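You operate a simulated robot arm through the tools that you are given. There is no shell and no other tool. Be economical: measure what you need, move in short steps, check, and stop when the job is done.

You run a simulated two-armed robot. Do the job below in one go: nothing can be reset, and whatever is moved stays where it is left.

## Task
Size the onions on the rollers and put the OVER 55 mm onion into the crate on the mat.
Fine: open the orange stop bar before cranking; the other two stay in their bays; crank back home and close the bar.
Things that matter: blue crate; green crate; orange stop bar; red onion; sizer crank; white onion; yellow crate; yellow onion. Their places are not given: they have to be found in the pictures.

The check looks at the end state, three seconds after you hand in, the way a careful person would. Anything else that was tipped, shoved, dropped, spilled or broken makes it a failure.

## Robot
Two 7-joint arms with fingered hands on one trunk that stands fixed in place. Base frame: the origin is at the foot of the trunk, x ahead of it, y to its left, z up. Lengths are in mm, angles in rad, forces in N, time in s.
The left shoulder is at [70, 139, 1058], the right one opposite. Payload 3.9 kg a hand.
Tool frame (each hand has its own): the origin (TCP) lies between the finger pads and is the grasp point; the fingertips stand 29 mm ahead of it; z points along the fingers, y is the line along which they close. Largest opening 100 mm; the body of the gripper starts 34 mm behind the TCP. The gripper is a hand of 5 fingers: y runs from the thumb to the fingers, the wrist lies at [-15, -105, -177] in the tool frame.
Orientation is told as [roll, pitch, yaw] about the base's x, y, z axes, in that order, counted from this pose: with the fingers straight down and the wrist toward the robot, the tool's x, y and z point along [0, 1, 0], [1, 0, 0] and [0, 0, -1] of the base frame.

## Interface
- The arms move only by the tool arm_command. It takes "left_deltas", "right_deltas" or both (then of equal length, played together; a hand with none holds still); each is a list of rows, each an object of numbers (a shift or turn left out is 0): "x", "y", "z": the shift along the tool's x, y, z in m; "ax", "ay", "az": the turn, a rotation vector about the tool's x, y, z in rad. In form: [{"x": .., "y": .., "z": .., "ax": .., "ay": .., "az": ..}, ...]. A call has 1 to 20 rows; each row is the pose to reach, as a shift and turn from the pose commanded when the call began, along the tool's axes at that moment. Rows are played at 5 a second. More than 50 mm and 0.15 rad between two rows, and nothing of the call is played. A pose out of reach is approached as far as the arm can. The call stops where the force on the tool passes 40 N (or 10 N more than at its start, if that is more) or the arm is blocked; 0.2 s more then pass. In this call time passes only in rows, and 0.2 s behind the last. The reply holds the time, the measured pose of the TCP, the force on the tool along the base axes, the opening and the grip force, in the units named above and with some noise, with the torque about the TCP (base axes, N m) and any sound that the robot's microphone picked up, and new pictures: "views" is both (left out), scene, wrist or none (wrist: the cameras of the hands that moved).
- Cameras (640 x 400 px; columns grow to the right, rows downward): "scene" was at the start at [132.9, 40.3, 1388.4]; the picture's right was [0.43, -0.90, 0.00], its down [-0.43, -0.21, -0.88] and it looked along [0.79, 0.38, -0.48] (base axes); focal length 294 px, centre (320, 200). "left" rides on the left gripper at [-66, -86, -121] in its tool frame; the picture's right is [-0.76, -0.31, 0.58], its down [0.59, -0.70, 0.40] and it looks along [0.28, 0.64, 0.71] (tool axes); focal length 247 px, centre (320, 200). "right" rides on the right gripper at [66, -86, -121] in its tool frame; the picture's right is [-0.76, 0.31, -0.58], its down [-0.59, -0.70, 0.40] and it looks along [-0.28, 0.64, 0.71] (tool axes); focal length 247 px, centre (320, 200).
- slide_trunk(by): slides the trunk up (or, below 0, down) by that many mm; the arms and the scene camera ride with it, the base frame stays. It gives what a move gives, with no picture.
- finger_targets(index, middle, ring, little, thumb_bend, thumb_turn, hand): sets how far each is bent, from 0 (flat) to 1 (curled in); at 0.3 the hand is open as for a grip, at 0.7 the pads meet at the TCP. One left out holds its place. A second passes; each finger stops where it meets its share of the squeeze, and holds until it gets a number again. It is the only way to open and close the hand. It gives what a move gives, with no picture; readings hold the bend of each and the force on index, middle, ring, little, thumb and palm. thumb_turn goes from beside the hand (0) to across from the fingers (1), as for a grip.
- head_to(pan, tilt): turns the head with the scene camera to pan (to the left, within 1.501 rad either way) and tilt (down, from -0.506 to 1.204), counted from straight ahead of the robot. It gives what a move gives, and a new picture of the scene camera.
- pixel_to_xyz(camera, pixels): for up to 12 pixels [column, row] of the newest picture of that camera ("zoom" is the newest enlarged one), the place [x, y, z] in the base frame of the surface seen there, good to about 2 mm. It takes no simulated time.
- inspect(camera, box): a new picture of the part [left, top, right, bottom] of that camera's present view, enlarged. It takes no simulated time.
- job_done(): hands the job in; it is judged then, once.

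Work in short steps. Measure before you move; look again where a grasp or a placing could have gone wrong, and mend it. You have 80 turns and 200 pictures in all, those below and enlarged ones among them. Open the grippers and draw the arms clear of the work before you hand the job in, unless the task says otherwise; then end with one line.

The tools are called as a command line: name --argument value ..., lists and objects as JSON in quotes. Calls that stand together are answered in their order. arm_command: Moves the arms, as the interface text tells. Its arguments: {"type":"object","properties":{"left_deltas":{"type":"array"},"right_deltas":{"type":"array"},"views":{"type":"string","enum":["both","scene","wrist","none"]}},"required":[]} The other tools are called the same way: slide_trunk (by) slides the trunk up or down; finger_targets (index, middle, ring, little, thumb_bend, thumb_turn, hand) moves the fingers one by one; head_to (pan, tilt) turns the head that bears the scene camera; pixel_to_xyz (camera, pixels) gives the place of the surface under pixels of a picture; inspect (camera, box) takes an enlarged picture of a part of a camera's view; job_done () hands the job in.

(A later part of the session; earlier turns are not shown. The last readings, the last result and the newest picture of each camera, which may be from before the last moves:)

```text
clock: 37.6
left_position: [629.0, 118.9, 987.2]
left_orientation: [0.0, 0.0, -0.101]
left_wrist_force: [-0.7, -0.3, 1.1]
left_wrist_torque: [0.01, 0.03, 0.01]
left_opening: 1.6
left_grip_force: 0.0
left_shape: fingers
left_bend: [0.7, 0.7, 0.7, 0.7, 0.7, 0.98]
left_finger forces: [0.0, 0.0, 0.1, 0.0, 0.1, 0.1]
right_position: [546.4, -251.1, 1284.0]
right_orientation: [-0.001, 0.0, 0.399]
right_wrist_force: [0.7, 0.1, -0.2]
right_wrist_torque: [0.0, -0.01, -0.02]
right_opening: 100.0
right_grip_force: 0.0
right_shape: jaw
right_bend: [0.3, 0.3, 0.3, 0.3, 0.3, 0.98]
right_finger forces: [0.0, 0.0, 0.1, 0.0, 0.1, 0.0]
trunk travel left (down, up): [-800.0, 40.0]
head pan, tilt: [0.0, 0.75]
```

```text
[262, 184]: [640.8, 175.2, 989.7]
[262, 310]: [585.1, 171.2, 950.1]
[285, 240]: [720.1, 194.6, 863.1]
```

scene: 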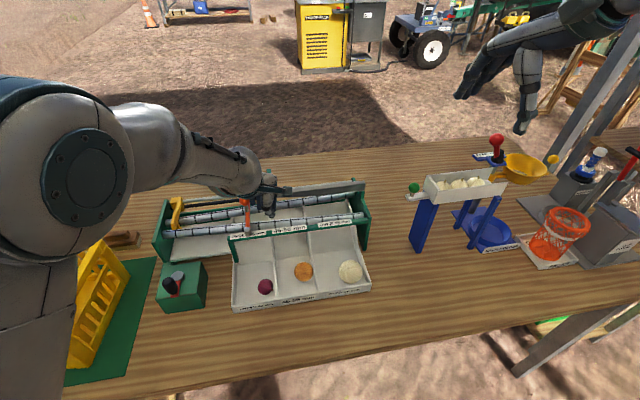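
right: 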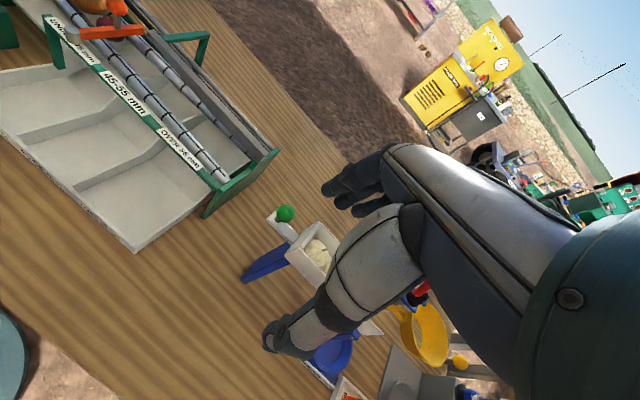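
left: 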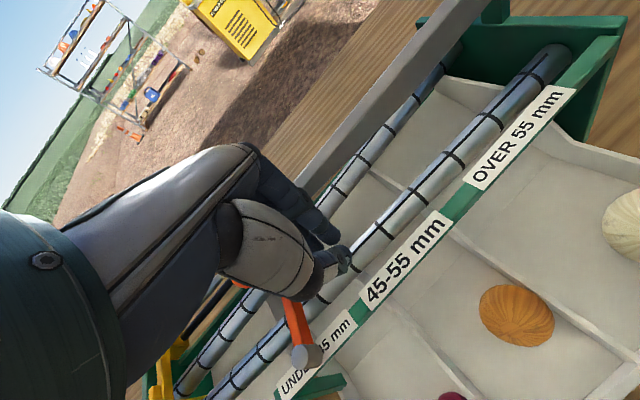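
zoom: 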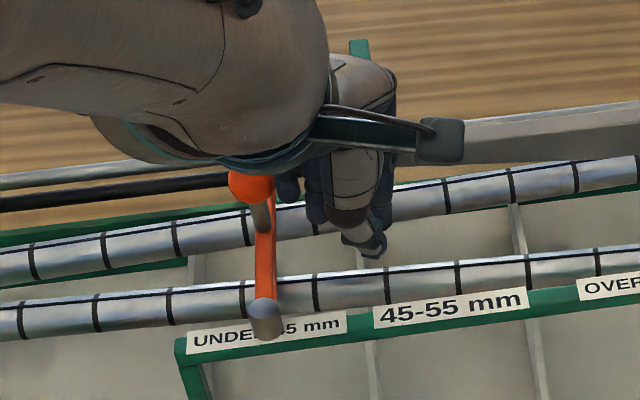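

Ball at y≈175 versus ≈180 originally; a little more to the stop.

arm_command --left_deltas '[{"x": 0.003}, {"x": 0.006}, {"x": 0.009}]' --views "scene"

inspect --camera "scene" --box '[200, 160, 320, 250]'

```text
clock: 38.4
left_position: [629.7, 124.8, 986.9]
left_orientation: [-0.001, 0.0, -0.102]
left_wrist_force: [0.8, -6.7, -0.2]
left_wrist_torque: [-0.02, 0.03, -0.11]
left_opening: 1.9
left_grip_force: 3.7
left_shape: fingers
left_bend: [0.7, 0.7, 0.7, 0.7, 0.7, 0.98]
left_finger forces: [0.1, 0.1, 0.0, 8.2, 0.0, 0.1]
right_position: [546.5, -252.2, 1285.0]
right_orientation: [0.003, 0.0, 0.398]
right_wrist_force: [-0.2, 0.2, 0.6]
right_wrist_torque: [-0.01, 0.0, 0.01]
right_opening: 99.8
right_grip_force: 0.0
right_shape: jaw
right_bend: [0.3, 0.3, 0.3, 0.3, 0.3, 0.98]
right_finger forces: [0.0, 0.0, 0.0, 0.0, 0.0, 0.0]
trunk travel left (down, up): [-800.0, 40.0]
head pan, tilt: [0.0, 0.75]
```

scene: 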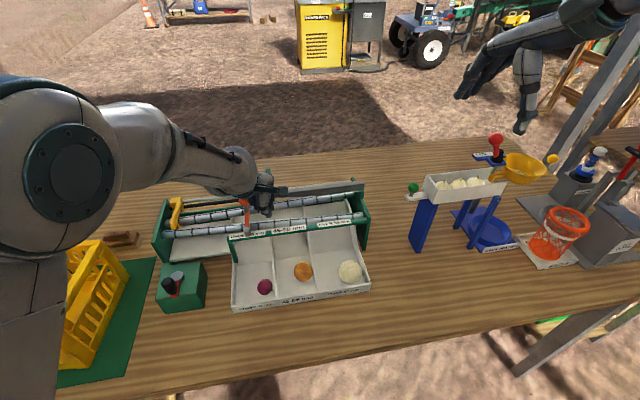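

```text
4.44 times, centred on (260, 205) of scene
```

zoom: 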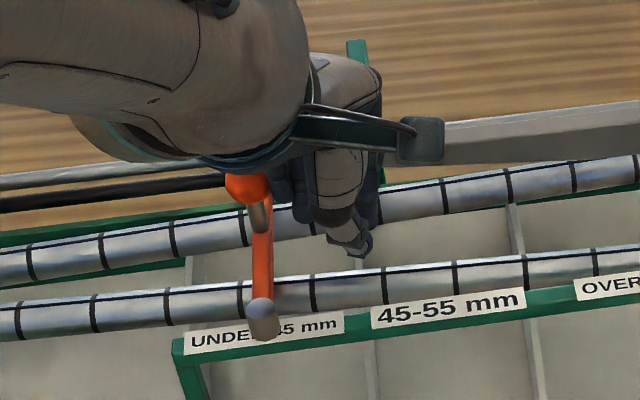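

The bar is against its closed stop (8 N). I back off, rise, and go above the white onion at about (540,-73).

arm_command --left_deltas '[{"x": -0.02}, {"x": -0.02, "z": -0.04}, {"x": -0.02, "z": -0.085}, {"x": -0.03, "y": -0.005, "z": -0.125, "az": 0.08}, {"x": -0.065, "y": -0.015, "z": -0.125, "az": 0.16}, {"x": -0.1, "y": -0.028, "z": -0.125, "az": 0.24}, {"x": -0.135, "y": -0.04, "z": -0.12, "az": 0.32}, {"x": -0.17, "y": -0.052, "z": -0.115, "az": 0.4}, {"x": -0.205, "y": -0.064, "z": -0.11, "az": 0.48}]' --views "both"

inspect --camera "scene" --box '[200, 160, 400, 310]'

```text
clock: 40.4
left_position: [546.7, -70.4, 1097.2]
left_orientation: [0.001, -0.002, -0.583]
left_wrist_force: [-0.9, -0.5, 0.0]
left_wrist_torque: [0.01, 0.0, -0.01]
left_opening: 1.6
left_grip_force: 0.1
left_shape: fingers
left_bend: [0.7, 0.7, 0.7, 0.7, 0.7, 0.98]
left_finger forces: [0.0, 0.0, 0.1, 0.0, 0.1, 0.0]
right_position: [548.2, -250.8, 1284.1]
right_orientation: [0.001, -0.001, 0.398]
right_wrist_force: [-0.2, -0.1, -0.3]
right_wrist_torque: [0.0, -0.01, 0.05]
right_opening: 99.8
right_grip_force: 0.1
right_shape: jaw
right_bend: [0.3, 0.3, 0.3, 0.3, 0.3, 0.98]
right_finger forces: [0.0, 0.0, 0.0, 0.0, 0.0, 0.0]
trunk travel left (down, up): [-800.0, 40.0]
head pan, tilt: [0.0, 0.75]
```

scene: 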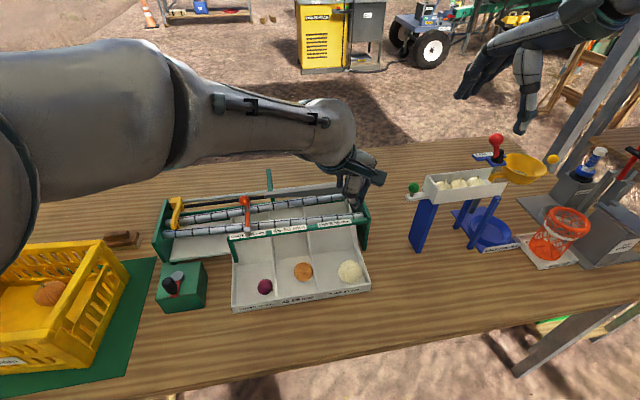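
left: 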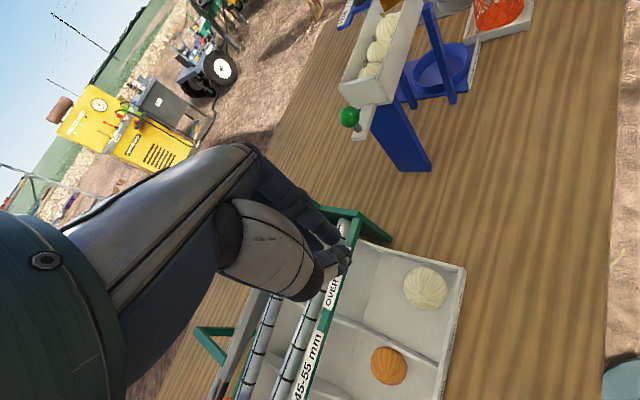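

```text
2.67 times, centred on (300, 235) of scene
```

zoom: 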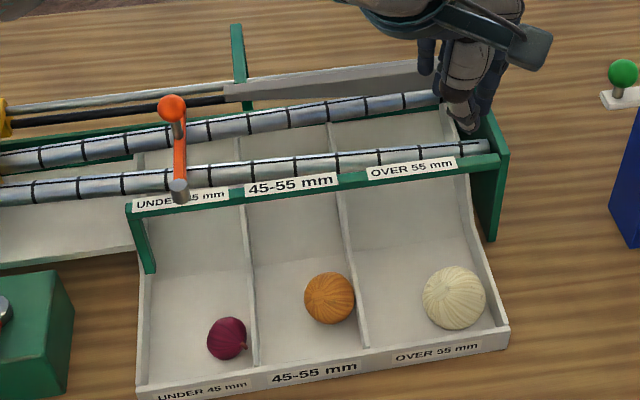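

The bar looks closed. I measure the white onion and the surrounding bay walls.

pixel_to_xyz --camera "zoom" --pixels '[[453, 298], [426, 298], [482, 295], [450, 270], [455, 325], [435, 340], [500, 330], [358, 335], [345, 230], [488, 275], [400, 340], [400, 300]]'

pixel_to_xyz --camera "left" --pixels '[[425, 288], [407, 288], [443, 290], [425, 270], [425, 308], [460, 300], [400, 250], [395, 345], [452, 340], [388, 365]]'

```text
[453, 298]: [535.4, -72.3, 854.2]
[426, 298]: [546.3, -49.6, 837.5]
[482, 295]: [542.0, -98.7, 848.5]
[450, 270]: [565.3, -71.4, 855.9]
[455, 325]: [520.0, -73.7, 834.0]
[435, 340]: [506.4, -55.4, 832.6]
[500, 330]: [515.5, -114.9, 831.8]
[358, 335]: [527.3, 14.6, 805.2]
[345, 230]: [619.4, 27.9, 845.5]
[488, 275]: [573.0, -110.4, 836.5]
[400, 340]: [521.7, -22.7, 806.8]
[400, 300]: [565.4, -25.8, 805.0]
```

```text
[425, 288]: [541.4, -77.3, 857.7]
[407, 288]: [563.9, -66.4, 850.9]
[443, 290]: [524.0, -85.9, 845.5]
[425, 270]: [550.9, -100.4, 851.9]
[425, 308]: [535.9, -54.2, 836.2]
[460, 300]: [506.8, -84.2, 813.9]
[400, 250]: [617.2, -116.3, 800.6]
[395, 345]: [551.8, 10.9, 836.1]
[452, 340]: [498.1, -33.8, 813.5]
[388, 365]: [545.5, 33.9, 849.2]
```

Onion centre ≈(546,-76,832), r≈29, close to the front lip (x≈510) and right wall (y≈-112), both 832 high. I check floor profile and strip positions to plan nudging it left before gripping.

pixel_to_xyz --camera "zoom" --pixels '[[400, 270], [400, 240], [400, 210], [412, 180], [412, 170], [412, 160], [450, 220], [350, 275], [365, 350], [172, 108], [170, 100], [180, 190]]'

inspect --camera "left" --box '[280, 200, 480, 400]'

```text
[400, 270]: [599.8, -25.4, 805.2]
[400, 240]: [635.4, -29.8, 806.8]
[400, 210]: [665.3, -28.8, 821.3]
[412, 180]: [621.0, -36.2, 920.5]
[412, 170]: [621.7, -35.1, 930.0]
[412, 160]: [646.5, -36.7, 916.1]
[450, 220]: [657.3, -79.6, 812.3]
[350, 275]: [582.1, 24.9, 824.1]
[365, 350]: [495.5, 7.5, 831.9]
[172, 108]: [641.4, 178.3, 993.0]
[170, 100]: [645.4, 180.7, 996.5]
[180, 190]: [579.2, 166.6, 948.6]
```

```text
2.00 times, centred on (380, 300) of left
```

zoom: 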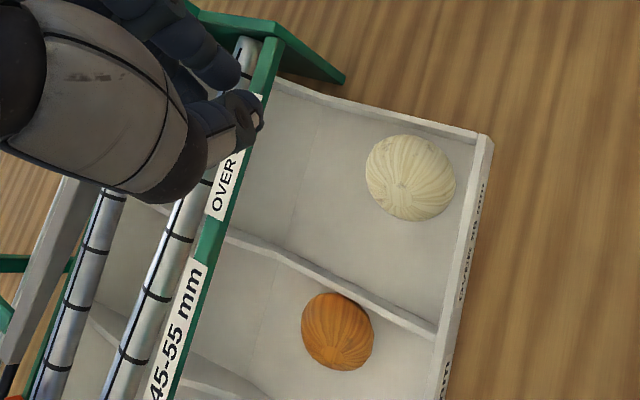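

Floor is flat at z≈805 and the strip is at x≈621, so nudging the onion ~30 mm left gives finger room. I go to the right of the onion with yaw −1.2, closed hand, z≈960.

arm_command --left_deltas '[{"x": -0.0122, "y": 0.006, "z": 0.0274, "az": 0.124}, {"x": -0.0245, "y": 0.012, "z": 0.0548, "az": 0.247}, {"x": -0.0367, "y": 0.018, "z": 0.0822, "az": 0.37}, {"x": -0.049, "y": 0.024, "z": 0.1096, "az": 0.494}, {"x": -0.0612, "y": 0.03, "z": 0.137, "az": 0.617}]' --views "both"

inspect --camera "scene" --box '[270, 160, 430, 310]'

```text
clock: 41.6
left_position: [536.7, -136.3, 959.0]
left_orientation: [0.001, -0.001, -1.198]
left_wrist_force: [0.6, 0.3, -0.5]
left_wrist_torque: [0.01, 0.02, 0.02]
left_opening: 1.7
left_grip_force: 0.1
left_shape: fingers
left_bend: [0.7, 0.7, 0.7, 0.7, 0.7, 0.98]
left_finger forces: [0.0, 0.0, 0.0, 0.0, 0.0, 0.1]
right_position: [548.7, -251.9, 1283.8]
right_orientation: [0.001, 0.0, 0.399]
right_wrist_force: [-0.1, -0.4, 0.9]
right_wrist_torque: [0.02, 0.04, -0.02]
right_opening: 99.7
right_grip_force: 0.0
right_shape: jaw
right_bend: [0.3, 0.3, 0.3, 0.3, 0.3, 0.98]
right_finger forces: [0.1, 0.0, 0.0, 0.0, 0.0, 0.0]
trunk travel left (down, up): [-800.0, 40.0]
head pan, tilt: [0.0, 0.75]
```

scene: 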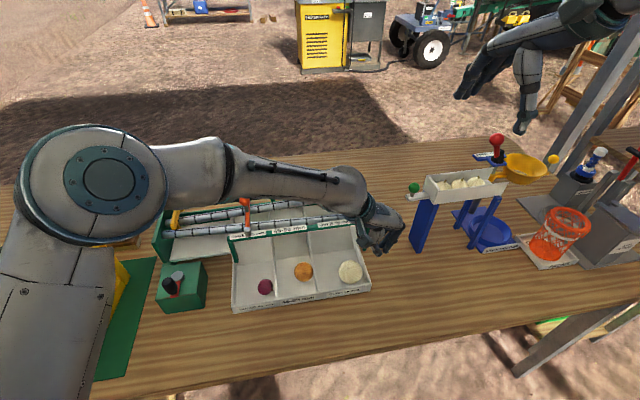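
left: 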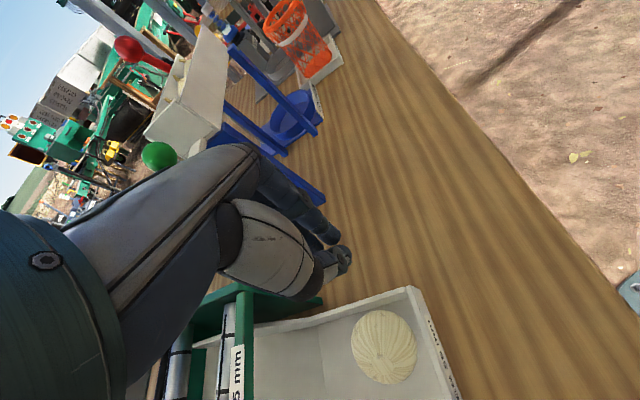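

```text
2.67 times, centred on (350, 235) of scene
```

zoom: 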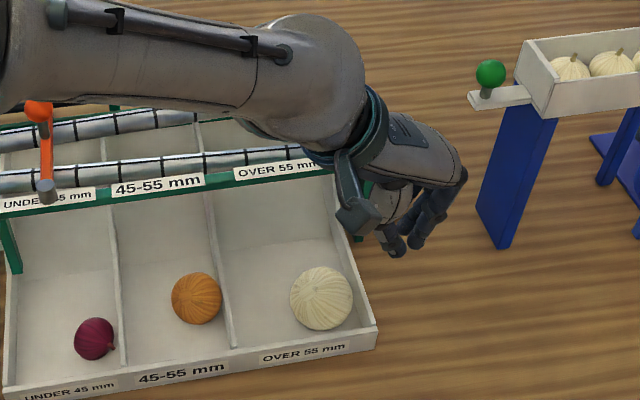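

Hand is right of the bay, clear of the wall. I lower to z≈873 (tips ≈844, over the 834 wall).

arm_command --left_deltas '[{"z": 0.043}, {"z": 0.086}]' --views "both"

inspect --camera "scene" --box '[290, 190, 410, 300]'

inspect --camera "left" --box '[240, 180, 440, 400]'

```text
clock: 42.2
left_position: [537.0, -138.9, 872.6]
left_orientation: [0.0, -0.001, -1.198]
left_wrist_force: [0.4, 0.2, 0.0]
left_wrist_torque: [0.01, 0.03, 0.01]
left_opening: 1.8
left_grip_force: 0.0
left_shape: fingers
left_bend: [0.7, 0.7, 0.7, 0.7, 0.7, 0.98]
left_finger forces: [0.0, 0.1, 0.0, 0.0, 0.0, 0.1]
right_position: [548.0, -250.7, 1284.6]
right_orientation: [-0.001, 0.001, 0.397]
right_wrist_force: [0.1, 0.1, 1.0]
right_wrist_torque: [-0.01, 0.02, 0.01]
right_opening: 99.9
right_grip_force: 0.0
right_shape: jaw
right_bend: [0.3, 0.3, 0.3, 0.3, 0.3, 0.98]
right_finger forces: [0.0, 0.0, 0.0, 0.0, 0.1, 0.0]
trunk travel left (down, up): [-800.0, 40.0]
head pan, tilt: [0.0, 0.75]
```

scene: 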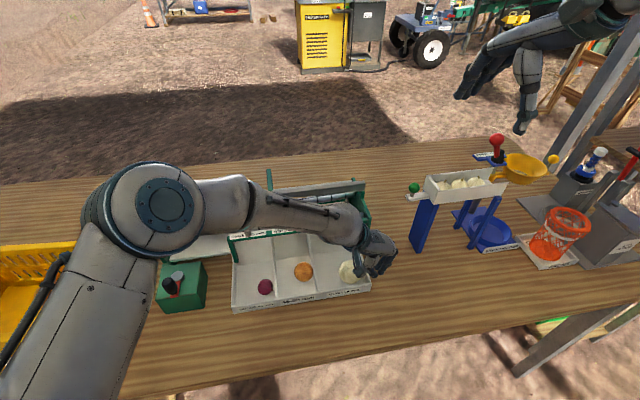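
left: 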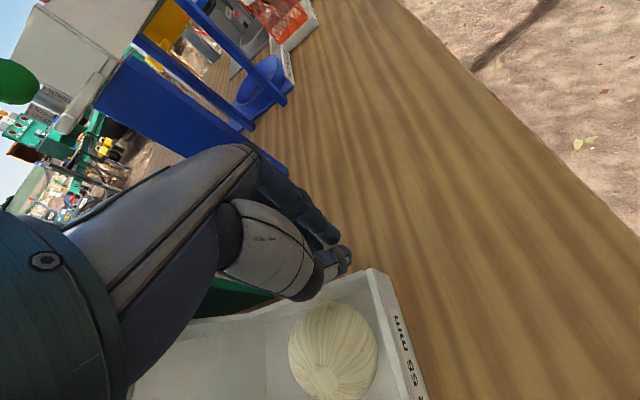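

```text
3.64 times, centred on (350, 245) of scene
```

zoom: 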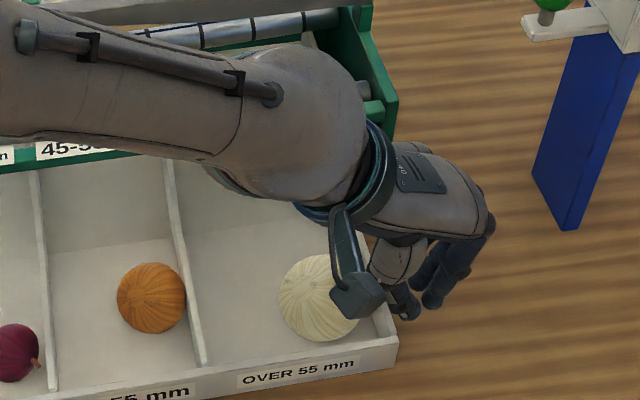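

```text
1.82 times, centred on (340, 290) of left
```

zoom: 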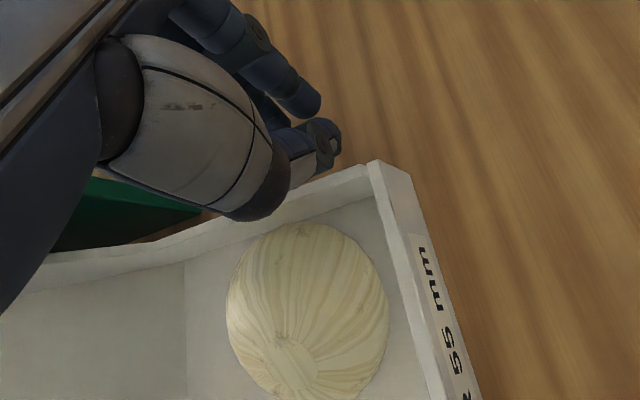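

The thumb tip is level with the onion's upper right flank. I push it +y slowly by 35 mm and look.

arm_command --left_deltas '[{"x": 0.0025, "y": -0.0065}, {"x": 0.005, "y": -0.013}, {"x": 0.0076, "y": -0.0196}, {"x": 0.0101, "y": -0.0261}, {"x": 0.0127, "y": -0.0326}]' --views "both"

inspect --camera "scene" --box '[290, 190, 410, 300]'

```text
clock: 43.4
left_position: [537.8, -102.9, 875.0]
left_orientation: [0.001, 0.001, -1.198]
left_wrist_force: [-1.5, -0.1, 0.0]
left_wrist_torque: [0.03, 0.0, 0.03]
left_opening: 0.8
left_grip_force: 0.4
left_shape: fingers
left_bend: [0.7, 0.7, 0.7, 0.7, 0.7, 0.97]
left_finger forces: [0.0, 0.0, 0.0, 0.0, 0.4, 0.1]
right_position: [546.6, -250.2, 1284.0]
right_orientation: [0.001, -0.001, 0.398]
right_wrist_force: [-1.4, -0.4, 0.0]
right_wrist_torque: [-0.01, -0.03, 0.02]
right_opening: 100.1
right_grip_force: 0.1
right_shape: jaw
right_bend: [0.3, 0.3, 0.3, 0.3, 0.3, 0.98]
right_finger forces: [0.1, 0.0, 0.0, 0.1, 0.2, 0.1]
trunk travel left (down, up): [-800.0, 40.0]
head pan, tilt: [0.0, 0.75]
```

scene: 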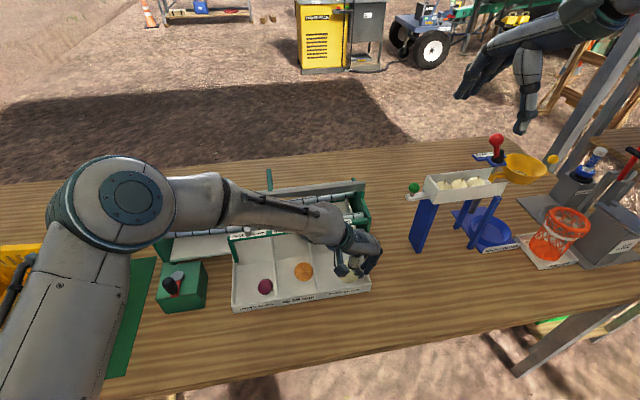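
left: 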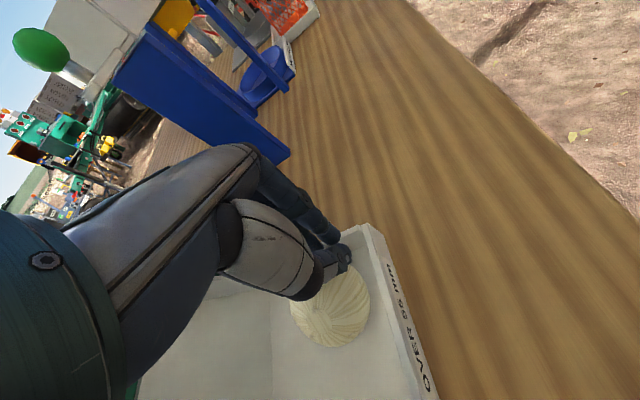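

```text
3.64 times, centred on (350, 245) of scene
```

zoom: 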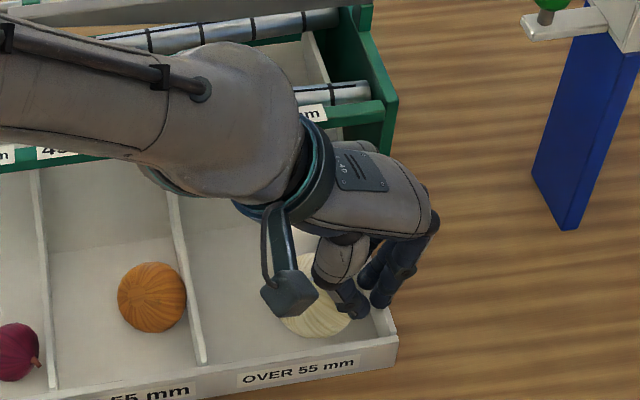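

Contact is just beginning (thumb 0.4 N). Continue +y 25 mm.

arm_command --left_deltas '[{"x": 0.002, "y": -0.005}, {"x": 0.0038, "y": -0.01}, {"x": 0.0056, "y": -0.0149}, {"x": 0.0074, "y": -0.0195}, {"x": 0.0091, "y": -0.024}]' --views "both"

inspect --camera "scene" --box '[290, 190, 410, 300]'

```text
clock: 44.6
left_position: [537.6, -76.4, 874.2]
left_orientation: [0.001, 0.0, -1.199]
left_wrist_force: [-0.6, -0.9, 1.4]
left_wrist_torque: [0.01, -0.02, 0.01]
left_opening: 0.7
left_grip_force: 0.6
left_shape: fingers
left_bend: [0.7, 0.7, 0.7, 0.7, 0.7, 0.97]
left_finger forces: [0.0, 0.0, 1.2, 0.0, 0.7, 0.0]
right_position: [546.5, -249.9, 1284.9]
right_orientation: [0.001, 0.001, 0.397]
right_wrist_force: [-0.6, 0.5, -0.3]
right_wrist_torque: [-0.03, 0.01, 0.0]
right_opening: 99.7
right_grip_force: 0.0
right_shape: jaw
right_bend: [0.3, 0.3, 0.3, 0.3, 0.3, 0.98]
right_finger forces: [0.1, 0.0, 0.0, 0.0, 0.0, 0.0]
trunk travel left (down, up): [-800.0, 40.0]
head pan, tilt: [0.0, 0.75]
```

scene: 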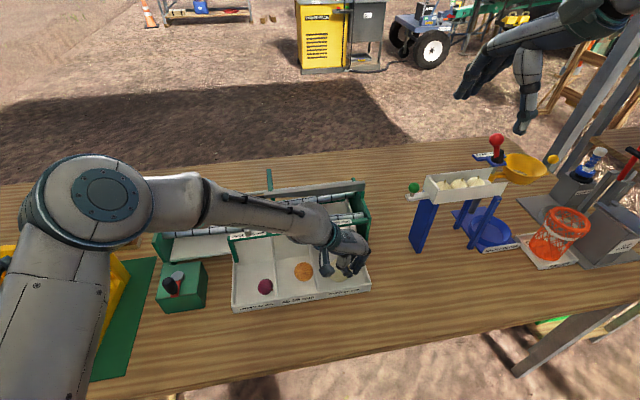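
left: 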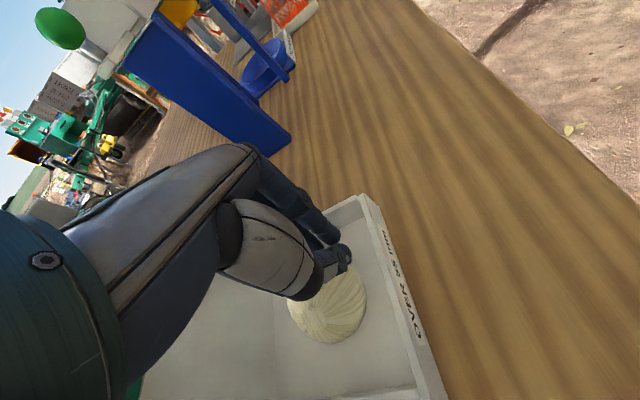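

```text
3.64 times, centred on (350, 245) of scene
```

zoom: 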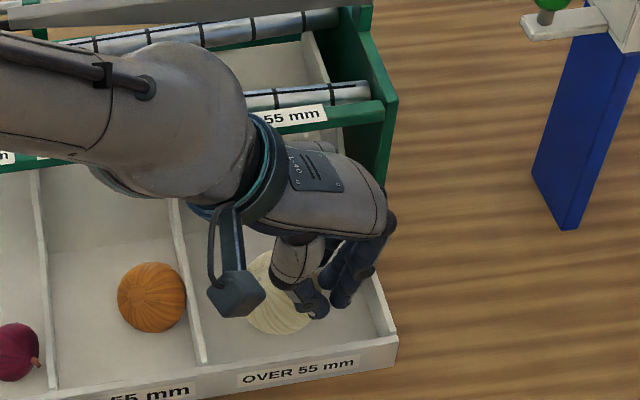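

The onion rolls along with the thumb. I measure its new place.

pixel_to_xyz --camera "left" --pixels '[[335, 300], [295, 310], [330, 340], [362, 300], [348, 280], [315, 320]]'

pixel_to_xyz --camera "zoom" --pixels '[[270, 315], [252, 310], [262, 265], [290, 330], [265, 330]]'

```text
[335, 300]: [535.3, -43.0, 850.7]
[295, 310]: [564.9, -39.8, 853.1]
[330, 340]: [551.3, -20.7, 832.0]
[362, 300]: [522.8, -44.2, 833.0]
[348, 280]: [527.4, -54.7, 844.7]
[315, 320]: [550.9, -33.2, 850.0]
```

```text
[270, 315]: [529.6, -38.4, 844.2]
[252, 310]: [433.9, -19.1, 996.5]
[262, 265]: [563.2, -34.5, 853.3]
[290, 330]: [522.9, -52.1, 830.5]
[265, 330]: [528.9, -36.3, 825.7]
```

Onion now at about (551,-49), centred in the bay. I back off, lift, centre over it, and open to about 80 mm.

arm_command --left_deltas '[{"y": 0.006, "z": -0.004}, {"y": 0.006, "z": -0.05}, {"y": 0.0, "z": -0.085}, {"x": 0.0224, "y": -0.0207, "z": -0.085}]' --views "none"

finger_targets --hand "left" --index 0.36 --middle 0.36 --ring 0.36 --little 0.36 --thumb_bend 0.36

inspect --camera "scene" --box '[270, 170, 410, 300]'

inspect --camera "left" --box '[220, 150, 460, 400]'

```text
clock: 45.6
left_position: [556.0, -46.8, 956.3]
left_orientation: [-0.002, -0.001, -1.199]
left_wrist_force: [0.7, -0.6, 0.3]
left_wrist_torque: [-0.01, -0.03, 0.01]
left_opening: 1.3
left_grip_force: 0.0
left_shape: fingers
left_bend: [0.7, 0.7, 0.7, 0.7, 0.7, 0.98]
left_finger forces: [0.0, 0.0, 0.1, 0.1, 0.0, 0.1]
right_position: [549.0, -248.7, 1284.8]
right_orientation: [0.0, 0.0, 0.397]
right_wrist_force: [0.1, -0.2, 0.3]
right_wrist_torque: [-0.04, -0.01, 0.0]
right_opening: 99.9
right_grip_force: 0.1
right_shape: jaw
right_bend: [0.3, 0.3, 0.3, 0.3, 0.3, 0.98]
right_finger forces: [0.1, 0.0, 0.0, 0.0, 0.0, 0.0]
trunk travel left (down, up): [-800.0, 40.0]
head pan, tilt: [0.0, 0.75]
```

```text
clock: 46.6
left_position: [553.0, -48.2, 956.6]
left_orientation: [0.002, -0.001, -1.198]
left_wrist_force: [0.1, -1.2, -0.9]
left_wrist_torque: [0.02, 0.01, -0.02]
left_opening: 84.0
left_grip_force: 0.1
left_shape: fingers
left_bend: [0.36, 0.36, 0.36, 0.36, 0.36, 0.98]
left_finger forces: [0.0, 0.0, 0.0, 0.0, 0.0, 0.0]
right_position: [547.7, -249.6, 1285.4]
right_orientation: [0.001, 0.001, 0.397]
right_wrist_force: [-0.2, -0.4, 0.0]
right_wrist_torque: [-0.03, -0.02, 0.0]
right_opening: 99.5
right_grip_force: 0.0
right_shape: jaw
right_bend: [0.3, 0.3, 0.3, 0.3, 0.3, 0.98]
right_finger forces: [0.0, 0.1, 0.0, 0.0, 0.0, 0.0]
trunk travel left (down, up): [-800.0, 40.0]
head pan, tilt: [0.0, 0.75]
```

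```text
3.08 times, centred on (340, 235) of scene
```

zoom: 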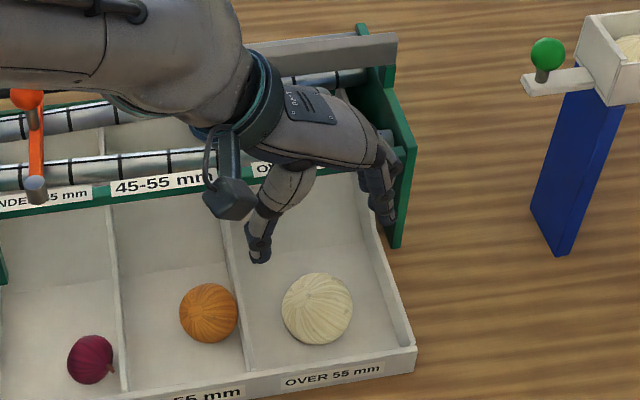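

```text
1.60 times, centred on (340, 275) of left
```

zoom: 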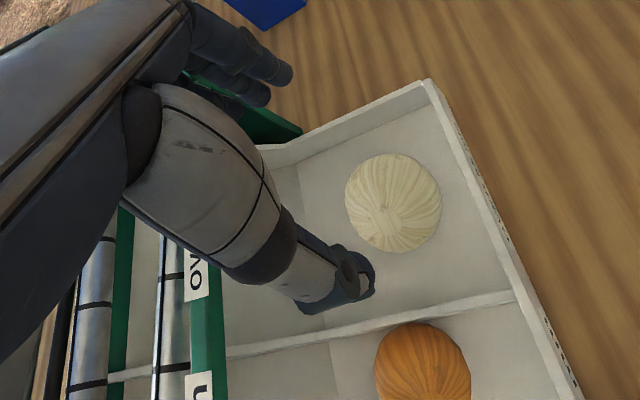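

I measure the onion, the fingers and the green end plate before lowering.

pixel_to_xyz --camera "zoom" --pixels '[[390, 230], [430, 200], [355, 200], [395, 170], [350, 250], [340, 285], [258, 80], [250, 60], [200, 260], [370, 250]]'

inspect --camera "scene" --box '[300, 180, 400, 300]'

pixel_to_xyz --camera "scene" --pixels '[[333, 258], [323, 258], [344, 258], [333, 249], [333, 269], [356, 231], [360, 240], [370, 210], [320, 243], [318, 252]]'

```text
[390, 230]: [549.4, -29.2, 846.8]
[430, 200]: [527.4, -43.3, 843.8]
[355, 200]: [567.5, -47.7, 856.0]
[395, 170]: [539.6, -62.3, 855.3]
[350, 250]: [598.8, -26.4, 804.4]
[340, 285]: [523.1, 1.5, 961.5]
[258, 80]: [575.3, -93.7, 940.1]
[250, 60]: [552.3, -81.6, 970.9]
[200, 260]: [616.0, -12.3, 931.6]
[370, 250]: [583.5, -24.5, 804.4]
```

```text
3.33 times, centred on (350, 240) of scene
```

zoom: 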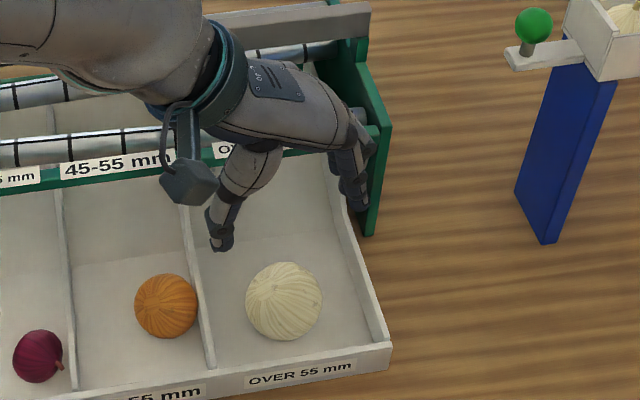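

```text
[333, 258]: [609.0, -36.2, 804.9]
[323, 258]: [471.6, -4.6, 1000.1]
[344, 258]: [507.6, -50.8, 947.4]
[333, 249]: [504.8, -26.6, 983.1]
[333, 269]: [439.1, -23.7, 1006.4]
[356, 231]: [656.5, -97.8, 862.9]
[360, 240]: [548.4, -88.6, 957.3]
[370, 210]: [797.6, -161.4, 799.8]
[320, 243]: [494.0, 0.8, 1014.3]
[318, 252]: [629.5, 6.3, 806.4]
```

I re-query with the newest zoomed scene picture.

pixel_to_xyz --camera "zoom" --pixels '[[283, 300], [249, 303], [318, 300], [283, 266], [283, 335], [355, 200], [365, 220], [220, 240], [210, 345], [360, 310]]'

```text
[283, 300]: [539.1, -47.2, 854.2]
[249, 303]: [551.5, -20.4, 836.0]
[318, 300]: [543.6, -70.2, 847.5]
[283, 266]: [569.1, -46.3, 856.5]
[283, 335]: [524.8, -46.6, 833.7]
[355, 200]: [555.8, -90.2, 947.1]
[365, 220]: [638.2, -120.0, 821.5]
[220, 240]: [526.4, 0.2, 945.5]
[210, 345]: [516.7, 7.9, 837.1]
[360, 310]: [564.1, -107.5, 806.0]
```

Centre confirmed at (551,-48,832). I narrow the opening slightly to clear the divider and lower to z≈842.

finger_targets --hand "left" --index 0.39 --middle 0.39 --ring 0.39 --little 0.39 --thumb_bend 0.4

arm_command --left_deltas '[{"z": 0.03}, {"z": 0.06}, {"z": 0.085}, {"z": 0.1}, {"z": 0.114}]' --views "both"

inspect --camera "scene" --box '[300, 180, 400, 300]'

inspect --camera "left" --box '[240, 170, 440, 390]'

```text
clock: 47.6
left_position: [551.4, -48.5, 955.2]
left_orientation: [-0.001, 0.001, -1.199]
left_wrist_force: [0.1, 0.2, -0.3]
left_wrist_torque: [0.0, 0.02, 0.02]
left_opening: 76.4
left_grip_force: 0.1
left_shape: fingers
left_bend: [0.39, 0.39, 0.39, 0.39, 0.4, 0.98]
left_finger forces: [0.0, 0.0, 0.1, 0.0, 0.1, 0.0]
right_position: [547.2, -250.2, 1283.9]
right_orientation: [-0.001, -0.001, 0.398]
right_wrist_force: [1.2, -0.2, 0.5]
right_wrist_torque: [0.02, 0.0, 0.01]
right_opening: 99.9
right_grip_force: 0.1
right_shape: jaw
right_bend: [0.3, 0.3, 0.3, 0.3, 0.3, 0.98]
right_finger forces: [0.1, 0.0, 0.0, 0.0, 0.0, 0.1]
trunk travel left (down, up): [-800.0, 40.0]
head pan, tilt: [0.0, 0.75]
```

```text
clock: 48.8
left_position: [550.7, -51.1, 844.1]
left_orientation: [-0.001, 0.0, -1.2]
left_wrist_force: [0.2, 0.3, -0.2]
left_wrist_torque: [-0.03, 0.01, 0.04]
left_opening: 76.7
left_grip_force: 0.0
left_shape: fingers
left_bend: [0.39, 0.39, 0.39, 0.39, 0.4, 0.98]
left_finger forces: [0.0, 0.1, 0.1, 0.0, 0.1, 0.0]
right_position: [547.9, -252.0, 1284.9]
right_orientation: [0.0, 0.001, 0.398]
right_wrist_force: [0.2, -0.4, 0.6]
right_wrist_torque: [-0.01, -0.04, 0.0]
right_opening: 99.7
right_grip_force: 0.0
right_shape: jaw
right_bend: [0.3, 0.3, 0.3, 0.3, 0.3, 0.98]
right_finger forces: [0.1, 0.1, 0.0, 0.0, 0.0, 0.0]
trunk travel left (down, up): [-800.0, 40.0]
head pan, tilt: [0.0, 0.75]
```

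scene: 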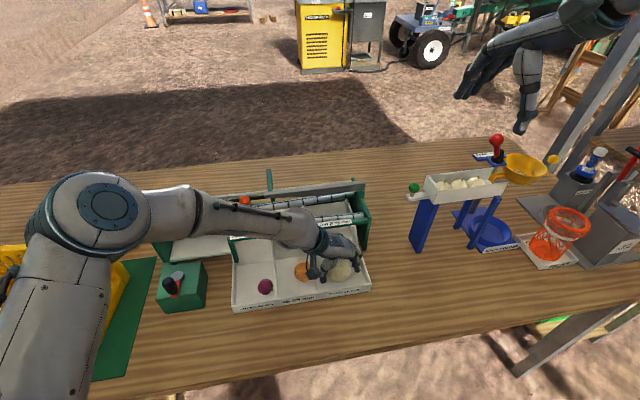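
left: 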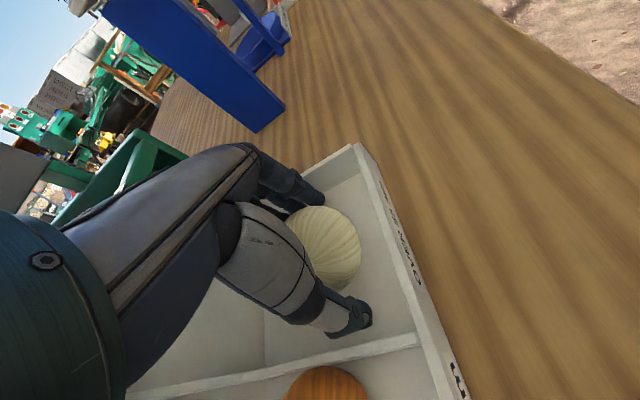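

```text
3.33 times, centred on (350, 240) of scene
```

zoom: 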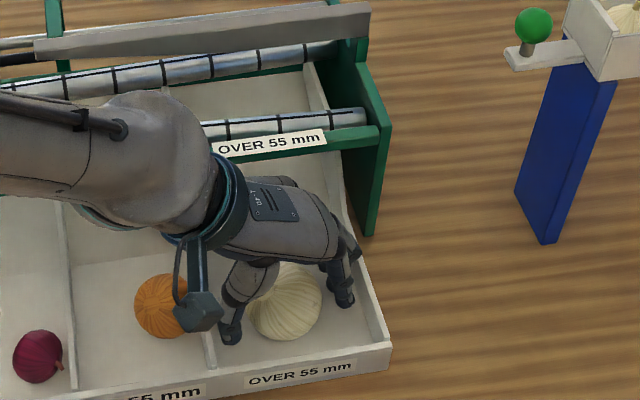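

```text
1.82 times, centred on (340, 280) of left
```

zoom: 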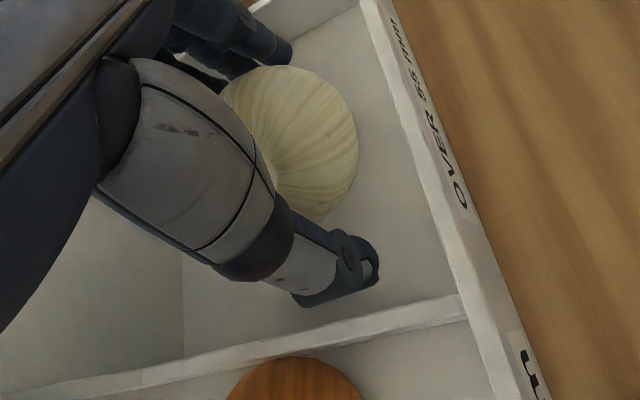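

The onion sits between thumb and fingers with clearance. Close to grip.

finger_targets --hand "left" --index 0.62 --middle 0.62 --ring 0.62 --little 0.62 --thumb_bend 0.62

inspect --camera "left" --box '[240, 170, 440, 390]'

```text
clock: 49.8
left_position: [551.7, -51.0, 844.9]
left_orientation: [-0.001, -0.001, -1.198]
left_wrist_force: [0.2, 0.4, -0.2]
left_wrist_torque: [0.03, 0.03, -0.02]
left_opening: 49.5
left_grip_force: 12.1
left_shape: fingers
left_bend: [0.54, 0.58, 0.62, 0.62, 0.53, 0.97]
left_finger forces: [9.0, 3.4, 0.1, 0.1, 12.2, 0.0]
right_position: [546.0, -250.5, 1284.0]
right_orientation: [0.0, 0.001, 0.4]
right_wrist_force: [-0.1, 0.5, 0.2]
right_wrist_torque: [-0.02, 0.01, -0.03]
right_opening: 99.7
right_grip_force: 0.1
right_shape: jaw
right_bend: [0.3, 0.3, 0.3, 0.3, 0.3, 0.98]
right_finger forces: [0.1, 0.1, 0.1, 0.0, 0.1, 0.0]
trunk travel left (down, up): [-800.0, 40.0]
head pan, tilt: [0.0, 0.75]
```

```text
1.82 times, centred on (340, 280) of left
```

zoom: 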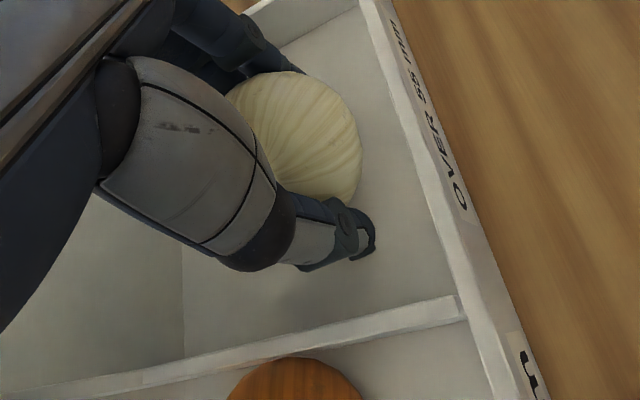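

Gripped (12 N, opening 49.5). Lift gently and check.

arm_command --left_deltas '[{"z": -0.012}, {"z": -0.025}, {"z": -0.04}, {"z": -0.06}]' --views "both"

inspect --camera "scene" --box '[300, 180, 400, 300]'

```text
clock: 50.8
left_position: [548.6, -50.0, 905.2]
left_orientation: [0.001, 0.001, -1.199]
left_wrist_force: [0.4, -0.3, -1.6]
left_wrist_torque: [-0.02, 0.05, -0.02]
left_opening: 49.3
left_grip_force: 12.1
left_shape: fingers
left_bend: [0.54, 0.58, 0.62, 0.62, 0.53, 0.97]
left_finger forces: [8.9, 3.4, 0.1, 0.1, 12.3, 0.0]
right_position: [545.5, -251.2, 1284.9]
right_orientation: [0.002, 0.0, 0.398]
right_wrist_force: [-0.5, -0.5, 0.1]
right_wrist_torque: [0.0, -0.03, -0.02]
right_opening: 99.8
right_grip_force: 0.2
right_shape: jaw
right_bend: [0.3, 0.3, 0.3, 0.3, 0.3, 0.98]
right_finger forces: [0.0, 0.0, 0.0, 0.1, 0.0, 0.0]
trunk travel left (down, up): [-800.0, 40.0]
head pan, tilt: [0.0, 0.75]
```

scene: 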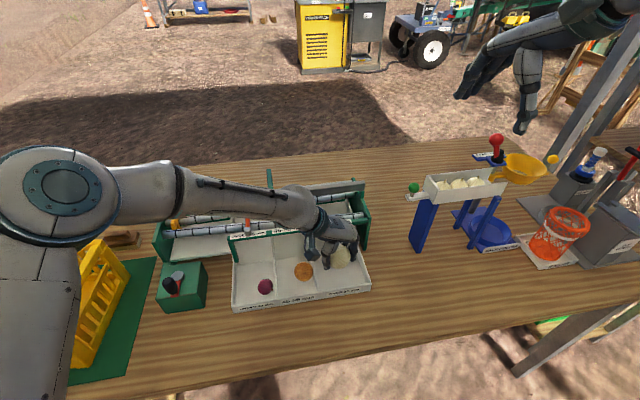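
left: 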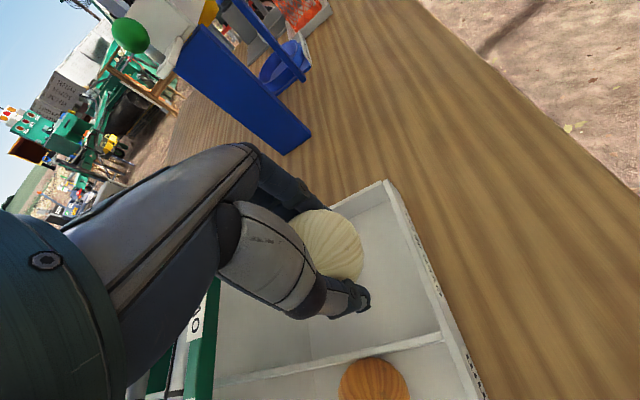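

```text
3.33 times, centred on (350, 240) of scene
```

zoom: 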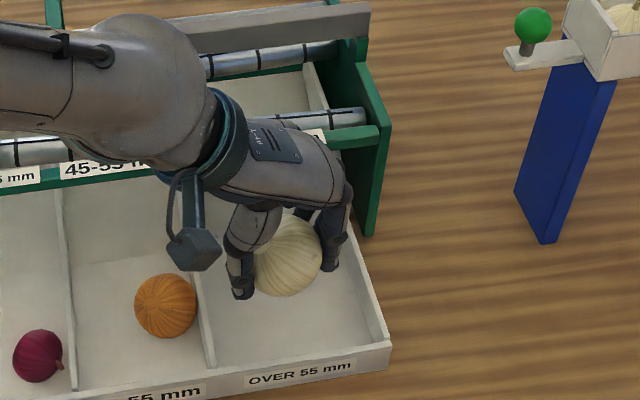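

The onion is held firmly. I lift to z≈1095 and carry it left over the sizer to about (530,250), unwinding the yaw.

arm_command --left_deltas '[{"z": -0.048}, {"z": -0.096}, {"z": -0.144}, {"z": -0.19}, {"x": 0.01, "y": -0.032, "z": -0.19, "az": -0.133}, {"x": 0.02, "y": -0.064, "z": -0.19, "az": -0.267}, {"x": 0.03, "y": -0.096, "z": -0.19, "az": -0.4}, {"x": 0.04, "y": -0.128, "z": -0.19, "az": -0.533}, {"x": 0.05, "y": -0.16, "z": -0.19, "az": -0.667}, {"x": 0.06, "y": -0.192, "z": -0.19, "az": -0.8}, {"x": 0.07, "y": -0.224, "z": -0.19, "az": -0.933}, {"x": 0.08, "y": -0.256, "z": -0.19, "az": -1.067}, {"x": 0.09, "y": -0.287, "z": -0.19, "az": -1.2}]' --views "wrist"

head_to --pan 0.5 --tilt 0.8

```text
clock: 53.6
left_position: [529.3, 251.0, 1095.7]
left_orientation: [0.001, 0.0, 0.002]
left_wrist_force: [-0.3, -0.2, -2.3]
left_wrist_torque: [-0.03, -0.02, 0.01]
left_opening: 49.0
left_grip_force: 11.8
left_shape: fingers
left_bend: [0.54, 0.58, 0.62, 0.62, 0.53, 0.97]
left_finger forces: [8.7, 3.4, 0.1, 0.0, 11.9, 0.0]
right_position: [546.8, -249.7, 1285.4]
right_orientation: [0.001, 0.001, 0.397]
right_wrist_force: [-0.8, 0.1, 0.5]
right_wrist_torque: [0.0, -0.02, 0.02]
right_opening: 99.5
right_grip_force: 0.0
right_shape: jaw
right_bend: [0.3, 0.3, 0.3, 0.3, 0.3, 0.98]
right_finger forces: [0.1, 0.0, 0.0, 0.0, 0.0, 0.1]
trunk travel left (down, up): [-800.0, 40.0]
head pan, tilt: [0.0, 0.75]
```

left: 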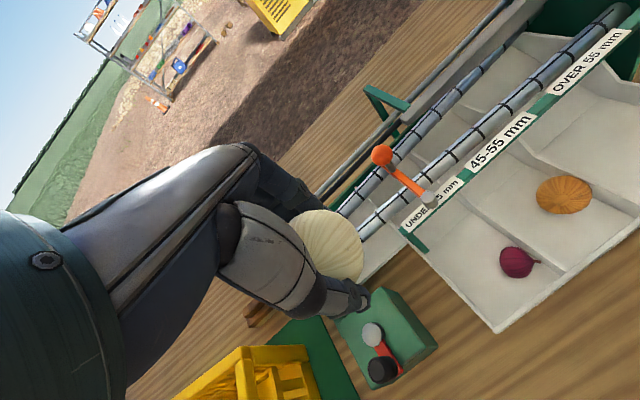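

```text
clock: 54.6
left_position: [528.2, 248.8, 1095.2]
left_orientation: [0.001, 0.0, -0.001]
left_wrist_force: [-0.4, 0.4, -0.3]
left_wrist_torque: [0.0, 0.01, -0.02]
left_opening: 49.2
left_grip_force: 11.4
left_shape: fingers
left_bend: [0.54, 0.58, 0.62, 0.62, 0.53, 0.97]
left_finger forces: [8.7, 3.2, 0.0, 0.0, 11.8, 0.1]
right_position: [548.8, -251.1, 1283.9]
right_orientation: [0.0, 0.0, 0.398]
right_wrist_force: [-0.1, 0.7, 0.0]
right_wrist_torque: [-0.04, -0.01, -0.02]
right_opening: 99.8
right_grip_force: 0.1
right_shape: jaw
right_bend: [0.3, 0.3, 0.3, 0.3, 0.3, 0.98]
right_finger forces: [0.1, 0.0, 0.1, 0.1, 0.1, 0.0]
trunk travel left (down, up): [-800.0, 40.0]
head pan, tilt: [0.499, 0.799]
```

scene: 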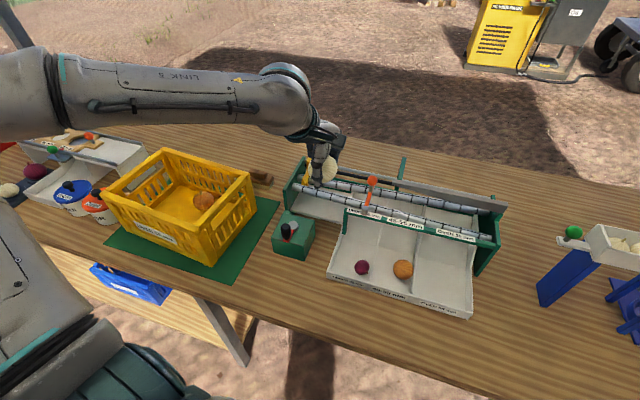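

Now the yellow crate is in full view, with one onion in it at (203,200). I measure its rim and floor.

inspect --camera "scene" --box '[90, 130, 290, 280]'

pixel_to_xyz --camera "scene" --pixels '[[106, 191], [212, 227], [249, 178], [162, 152], [165, 200], [150, 205], [180, 195], [203, 198], [185, 215], [372, 180], [160, 235], [205, 165]]'

```text
2.67 times, centred on (190, 205) of scene
```

zoom: 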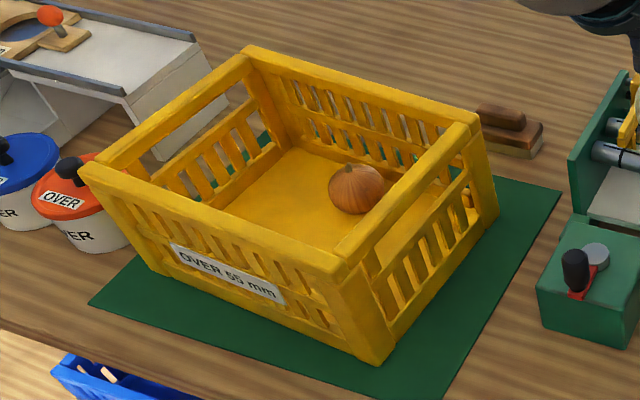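

```text
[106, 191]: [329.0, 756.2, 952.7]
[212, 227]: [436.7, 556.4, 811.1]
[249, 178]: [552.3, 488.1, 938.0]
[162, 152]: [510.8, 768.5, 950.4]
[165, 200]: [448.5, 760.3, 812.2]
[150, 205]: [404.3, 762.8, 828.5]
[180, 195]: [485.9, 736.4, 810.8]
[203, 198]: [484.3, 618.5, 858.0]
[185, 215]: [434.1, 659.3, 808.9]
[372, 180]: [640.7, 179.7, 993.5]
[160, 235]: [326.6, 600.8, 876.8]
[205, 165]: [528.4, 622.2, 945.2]
```

Crate spans x≈335–540, y≈490–765, rim 953, floor ≈809; resident onion at (485,618). I carry the onion to above (425,650).

arm_command --left_deltas '[{"x": 0.0365, "y": -0.0095, "az": -0.082}, {"x": 0.073, "y": -0.019, "az": -0.164}, {"x": 0.1095, "y": -0.0285, "az": -0.246}, {"x": 0.146, "y": -0.038, "az": -0.328}, {"x": 0.1825, "y": -0.0475, "az": -0.41}, {"x": 0.219, "y": -0.057, "az": -0.492}, {"x": 0.2555, "y": -0.0665, "az": -0.574}, {"x": 0.292, "y": -0.076, "az": -0.656}, {"x": 0.3285, "y": -0.0855, "az": -0.738}, {"x": 0.365, "y": -0.095, "az": -0.82}, {"x": 0.4, "y": -0.104, "az": -0.9}]' --views "both"

```text
clock: 57.0
left_position: [424.9, 652.2, 1095.9]
left_orientation: [0.0, 0.0, 0.903]
left_wrist_force: [0.5, 0.1, -1.5]
left_wrist_torque: [-0.02, 0.0, 0.01]
left_opening: 48.8
left_grip_force: 11.7
left_shape: fingers
left_bend: [0.54, 0.58, 0.62, 0.62, 0.53, 0.97]
left_finger forces: [8.6, 3.5, 0.0, 0.0, 11.7, 0.0]
right_position: [547.3, -249.9, 1284.8]
right_orientation: [0.0, 0.0, 0.397]
right_wrist_force: [-0.3, 0.8, 1.0]
right_wrist_torque: [-0.04, -0.02, 0.01]
right_opening: 99.7
right_grip_force: 0.1
right_shape: jaw
right_bend: [0.3, 0.3, 0.3, 0.3, 0.3, 0.98]
right_finger forces: [0.1, 0.0, 0.0, 0.0, 0.0, 0.0]
trunk travel left (down, up): [-800.0, 40.0]
head pan, tilt: [0.499, 0.799]
```

scene: 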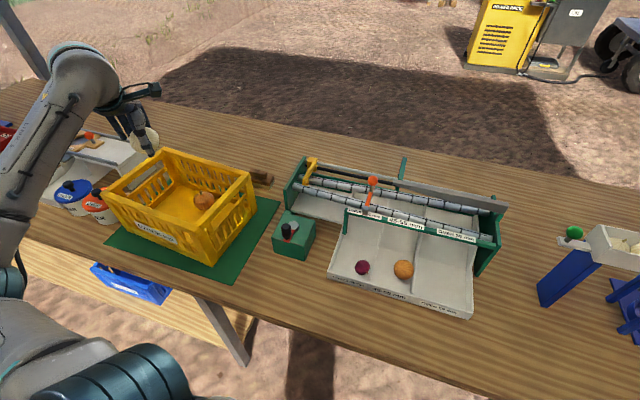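
left: 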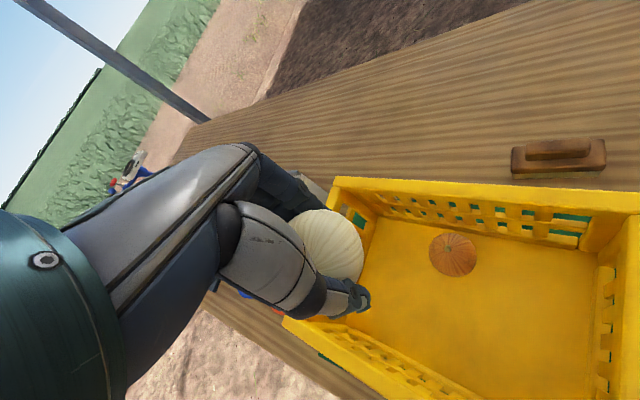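

From this view the hand may be near the crate's far-left side; I measure the rim and floor from the left camera.

pixel_to_xyz --camera "left" --pixels '[[336, 185], [290, 322], [632, 230], [500, 210], [420, 390], [400, 290], [480, 310], [540, 340], [455, 250], [390, 240], [600, 370], [385, 340]]'

```text
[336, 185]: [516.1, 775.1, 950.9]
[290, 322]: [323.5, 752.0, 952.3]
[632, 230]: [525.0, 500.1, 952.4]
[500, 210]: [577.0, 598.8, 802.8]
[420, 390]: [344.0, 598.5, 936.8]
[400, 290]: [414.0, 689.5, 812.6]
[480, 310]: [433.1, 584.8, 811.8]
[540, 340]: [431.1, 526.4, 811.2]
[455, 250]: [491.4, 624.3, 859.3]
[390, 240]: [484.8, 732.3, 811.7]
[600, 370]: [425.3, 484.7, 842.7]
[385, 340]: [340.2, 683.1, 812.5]
```

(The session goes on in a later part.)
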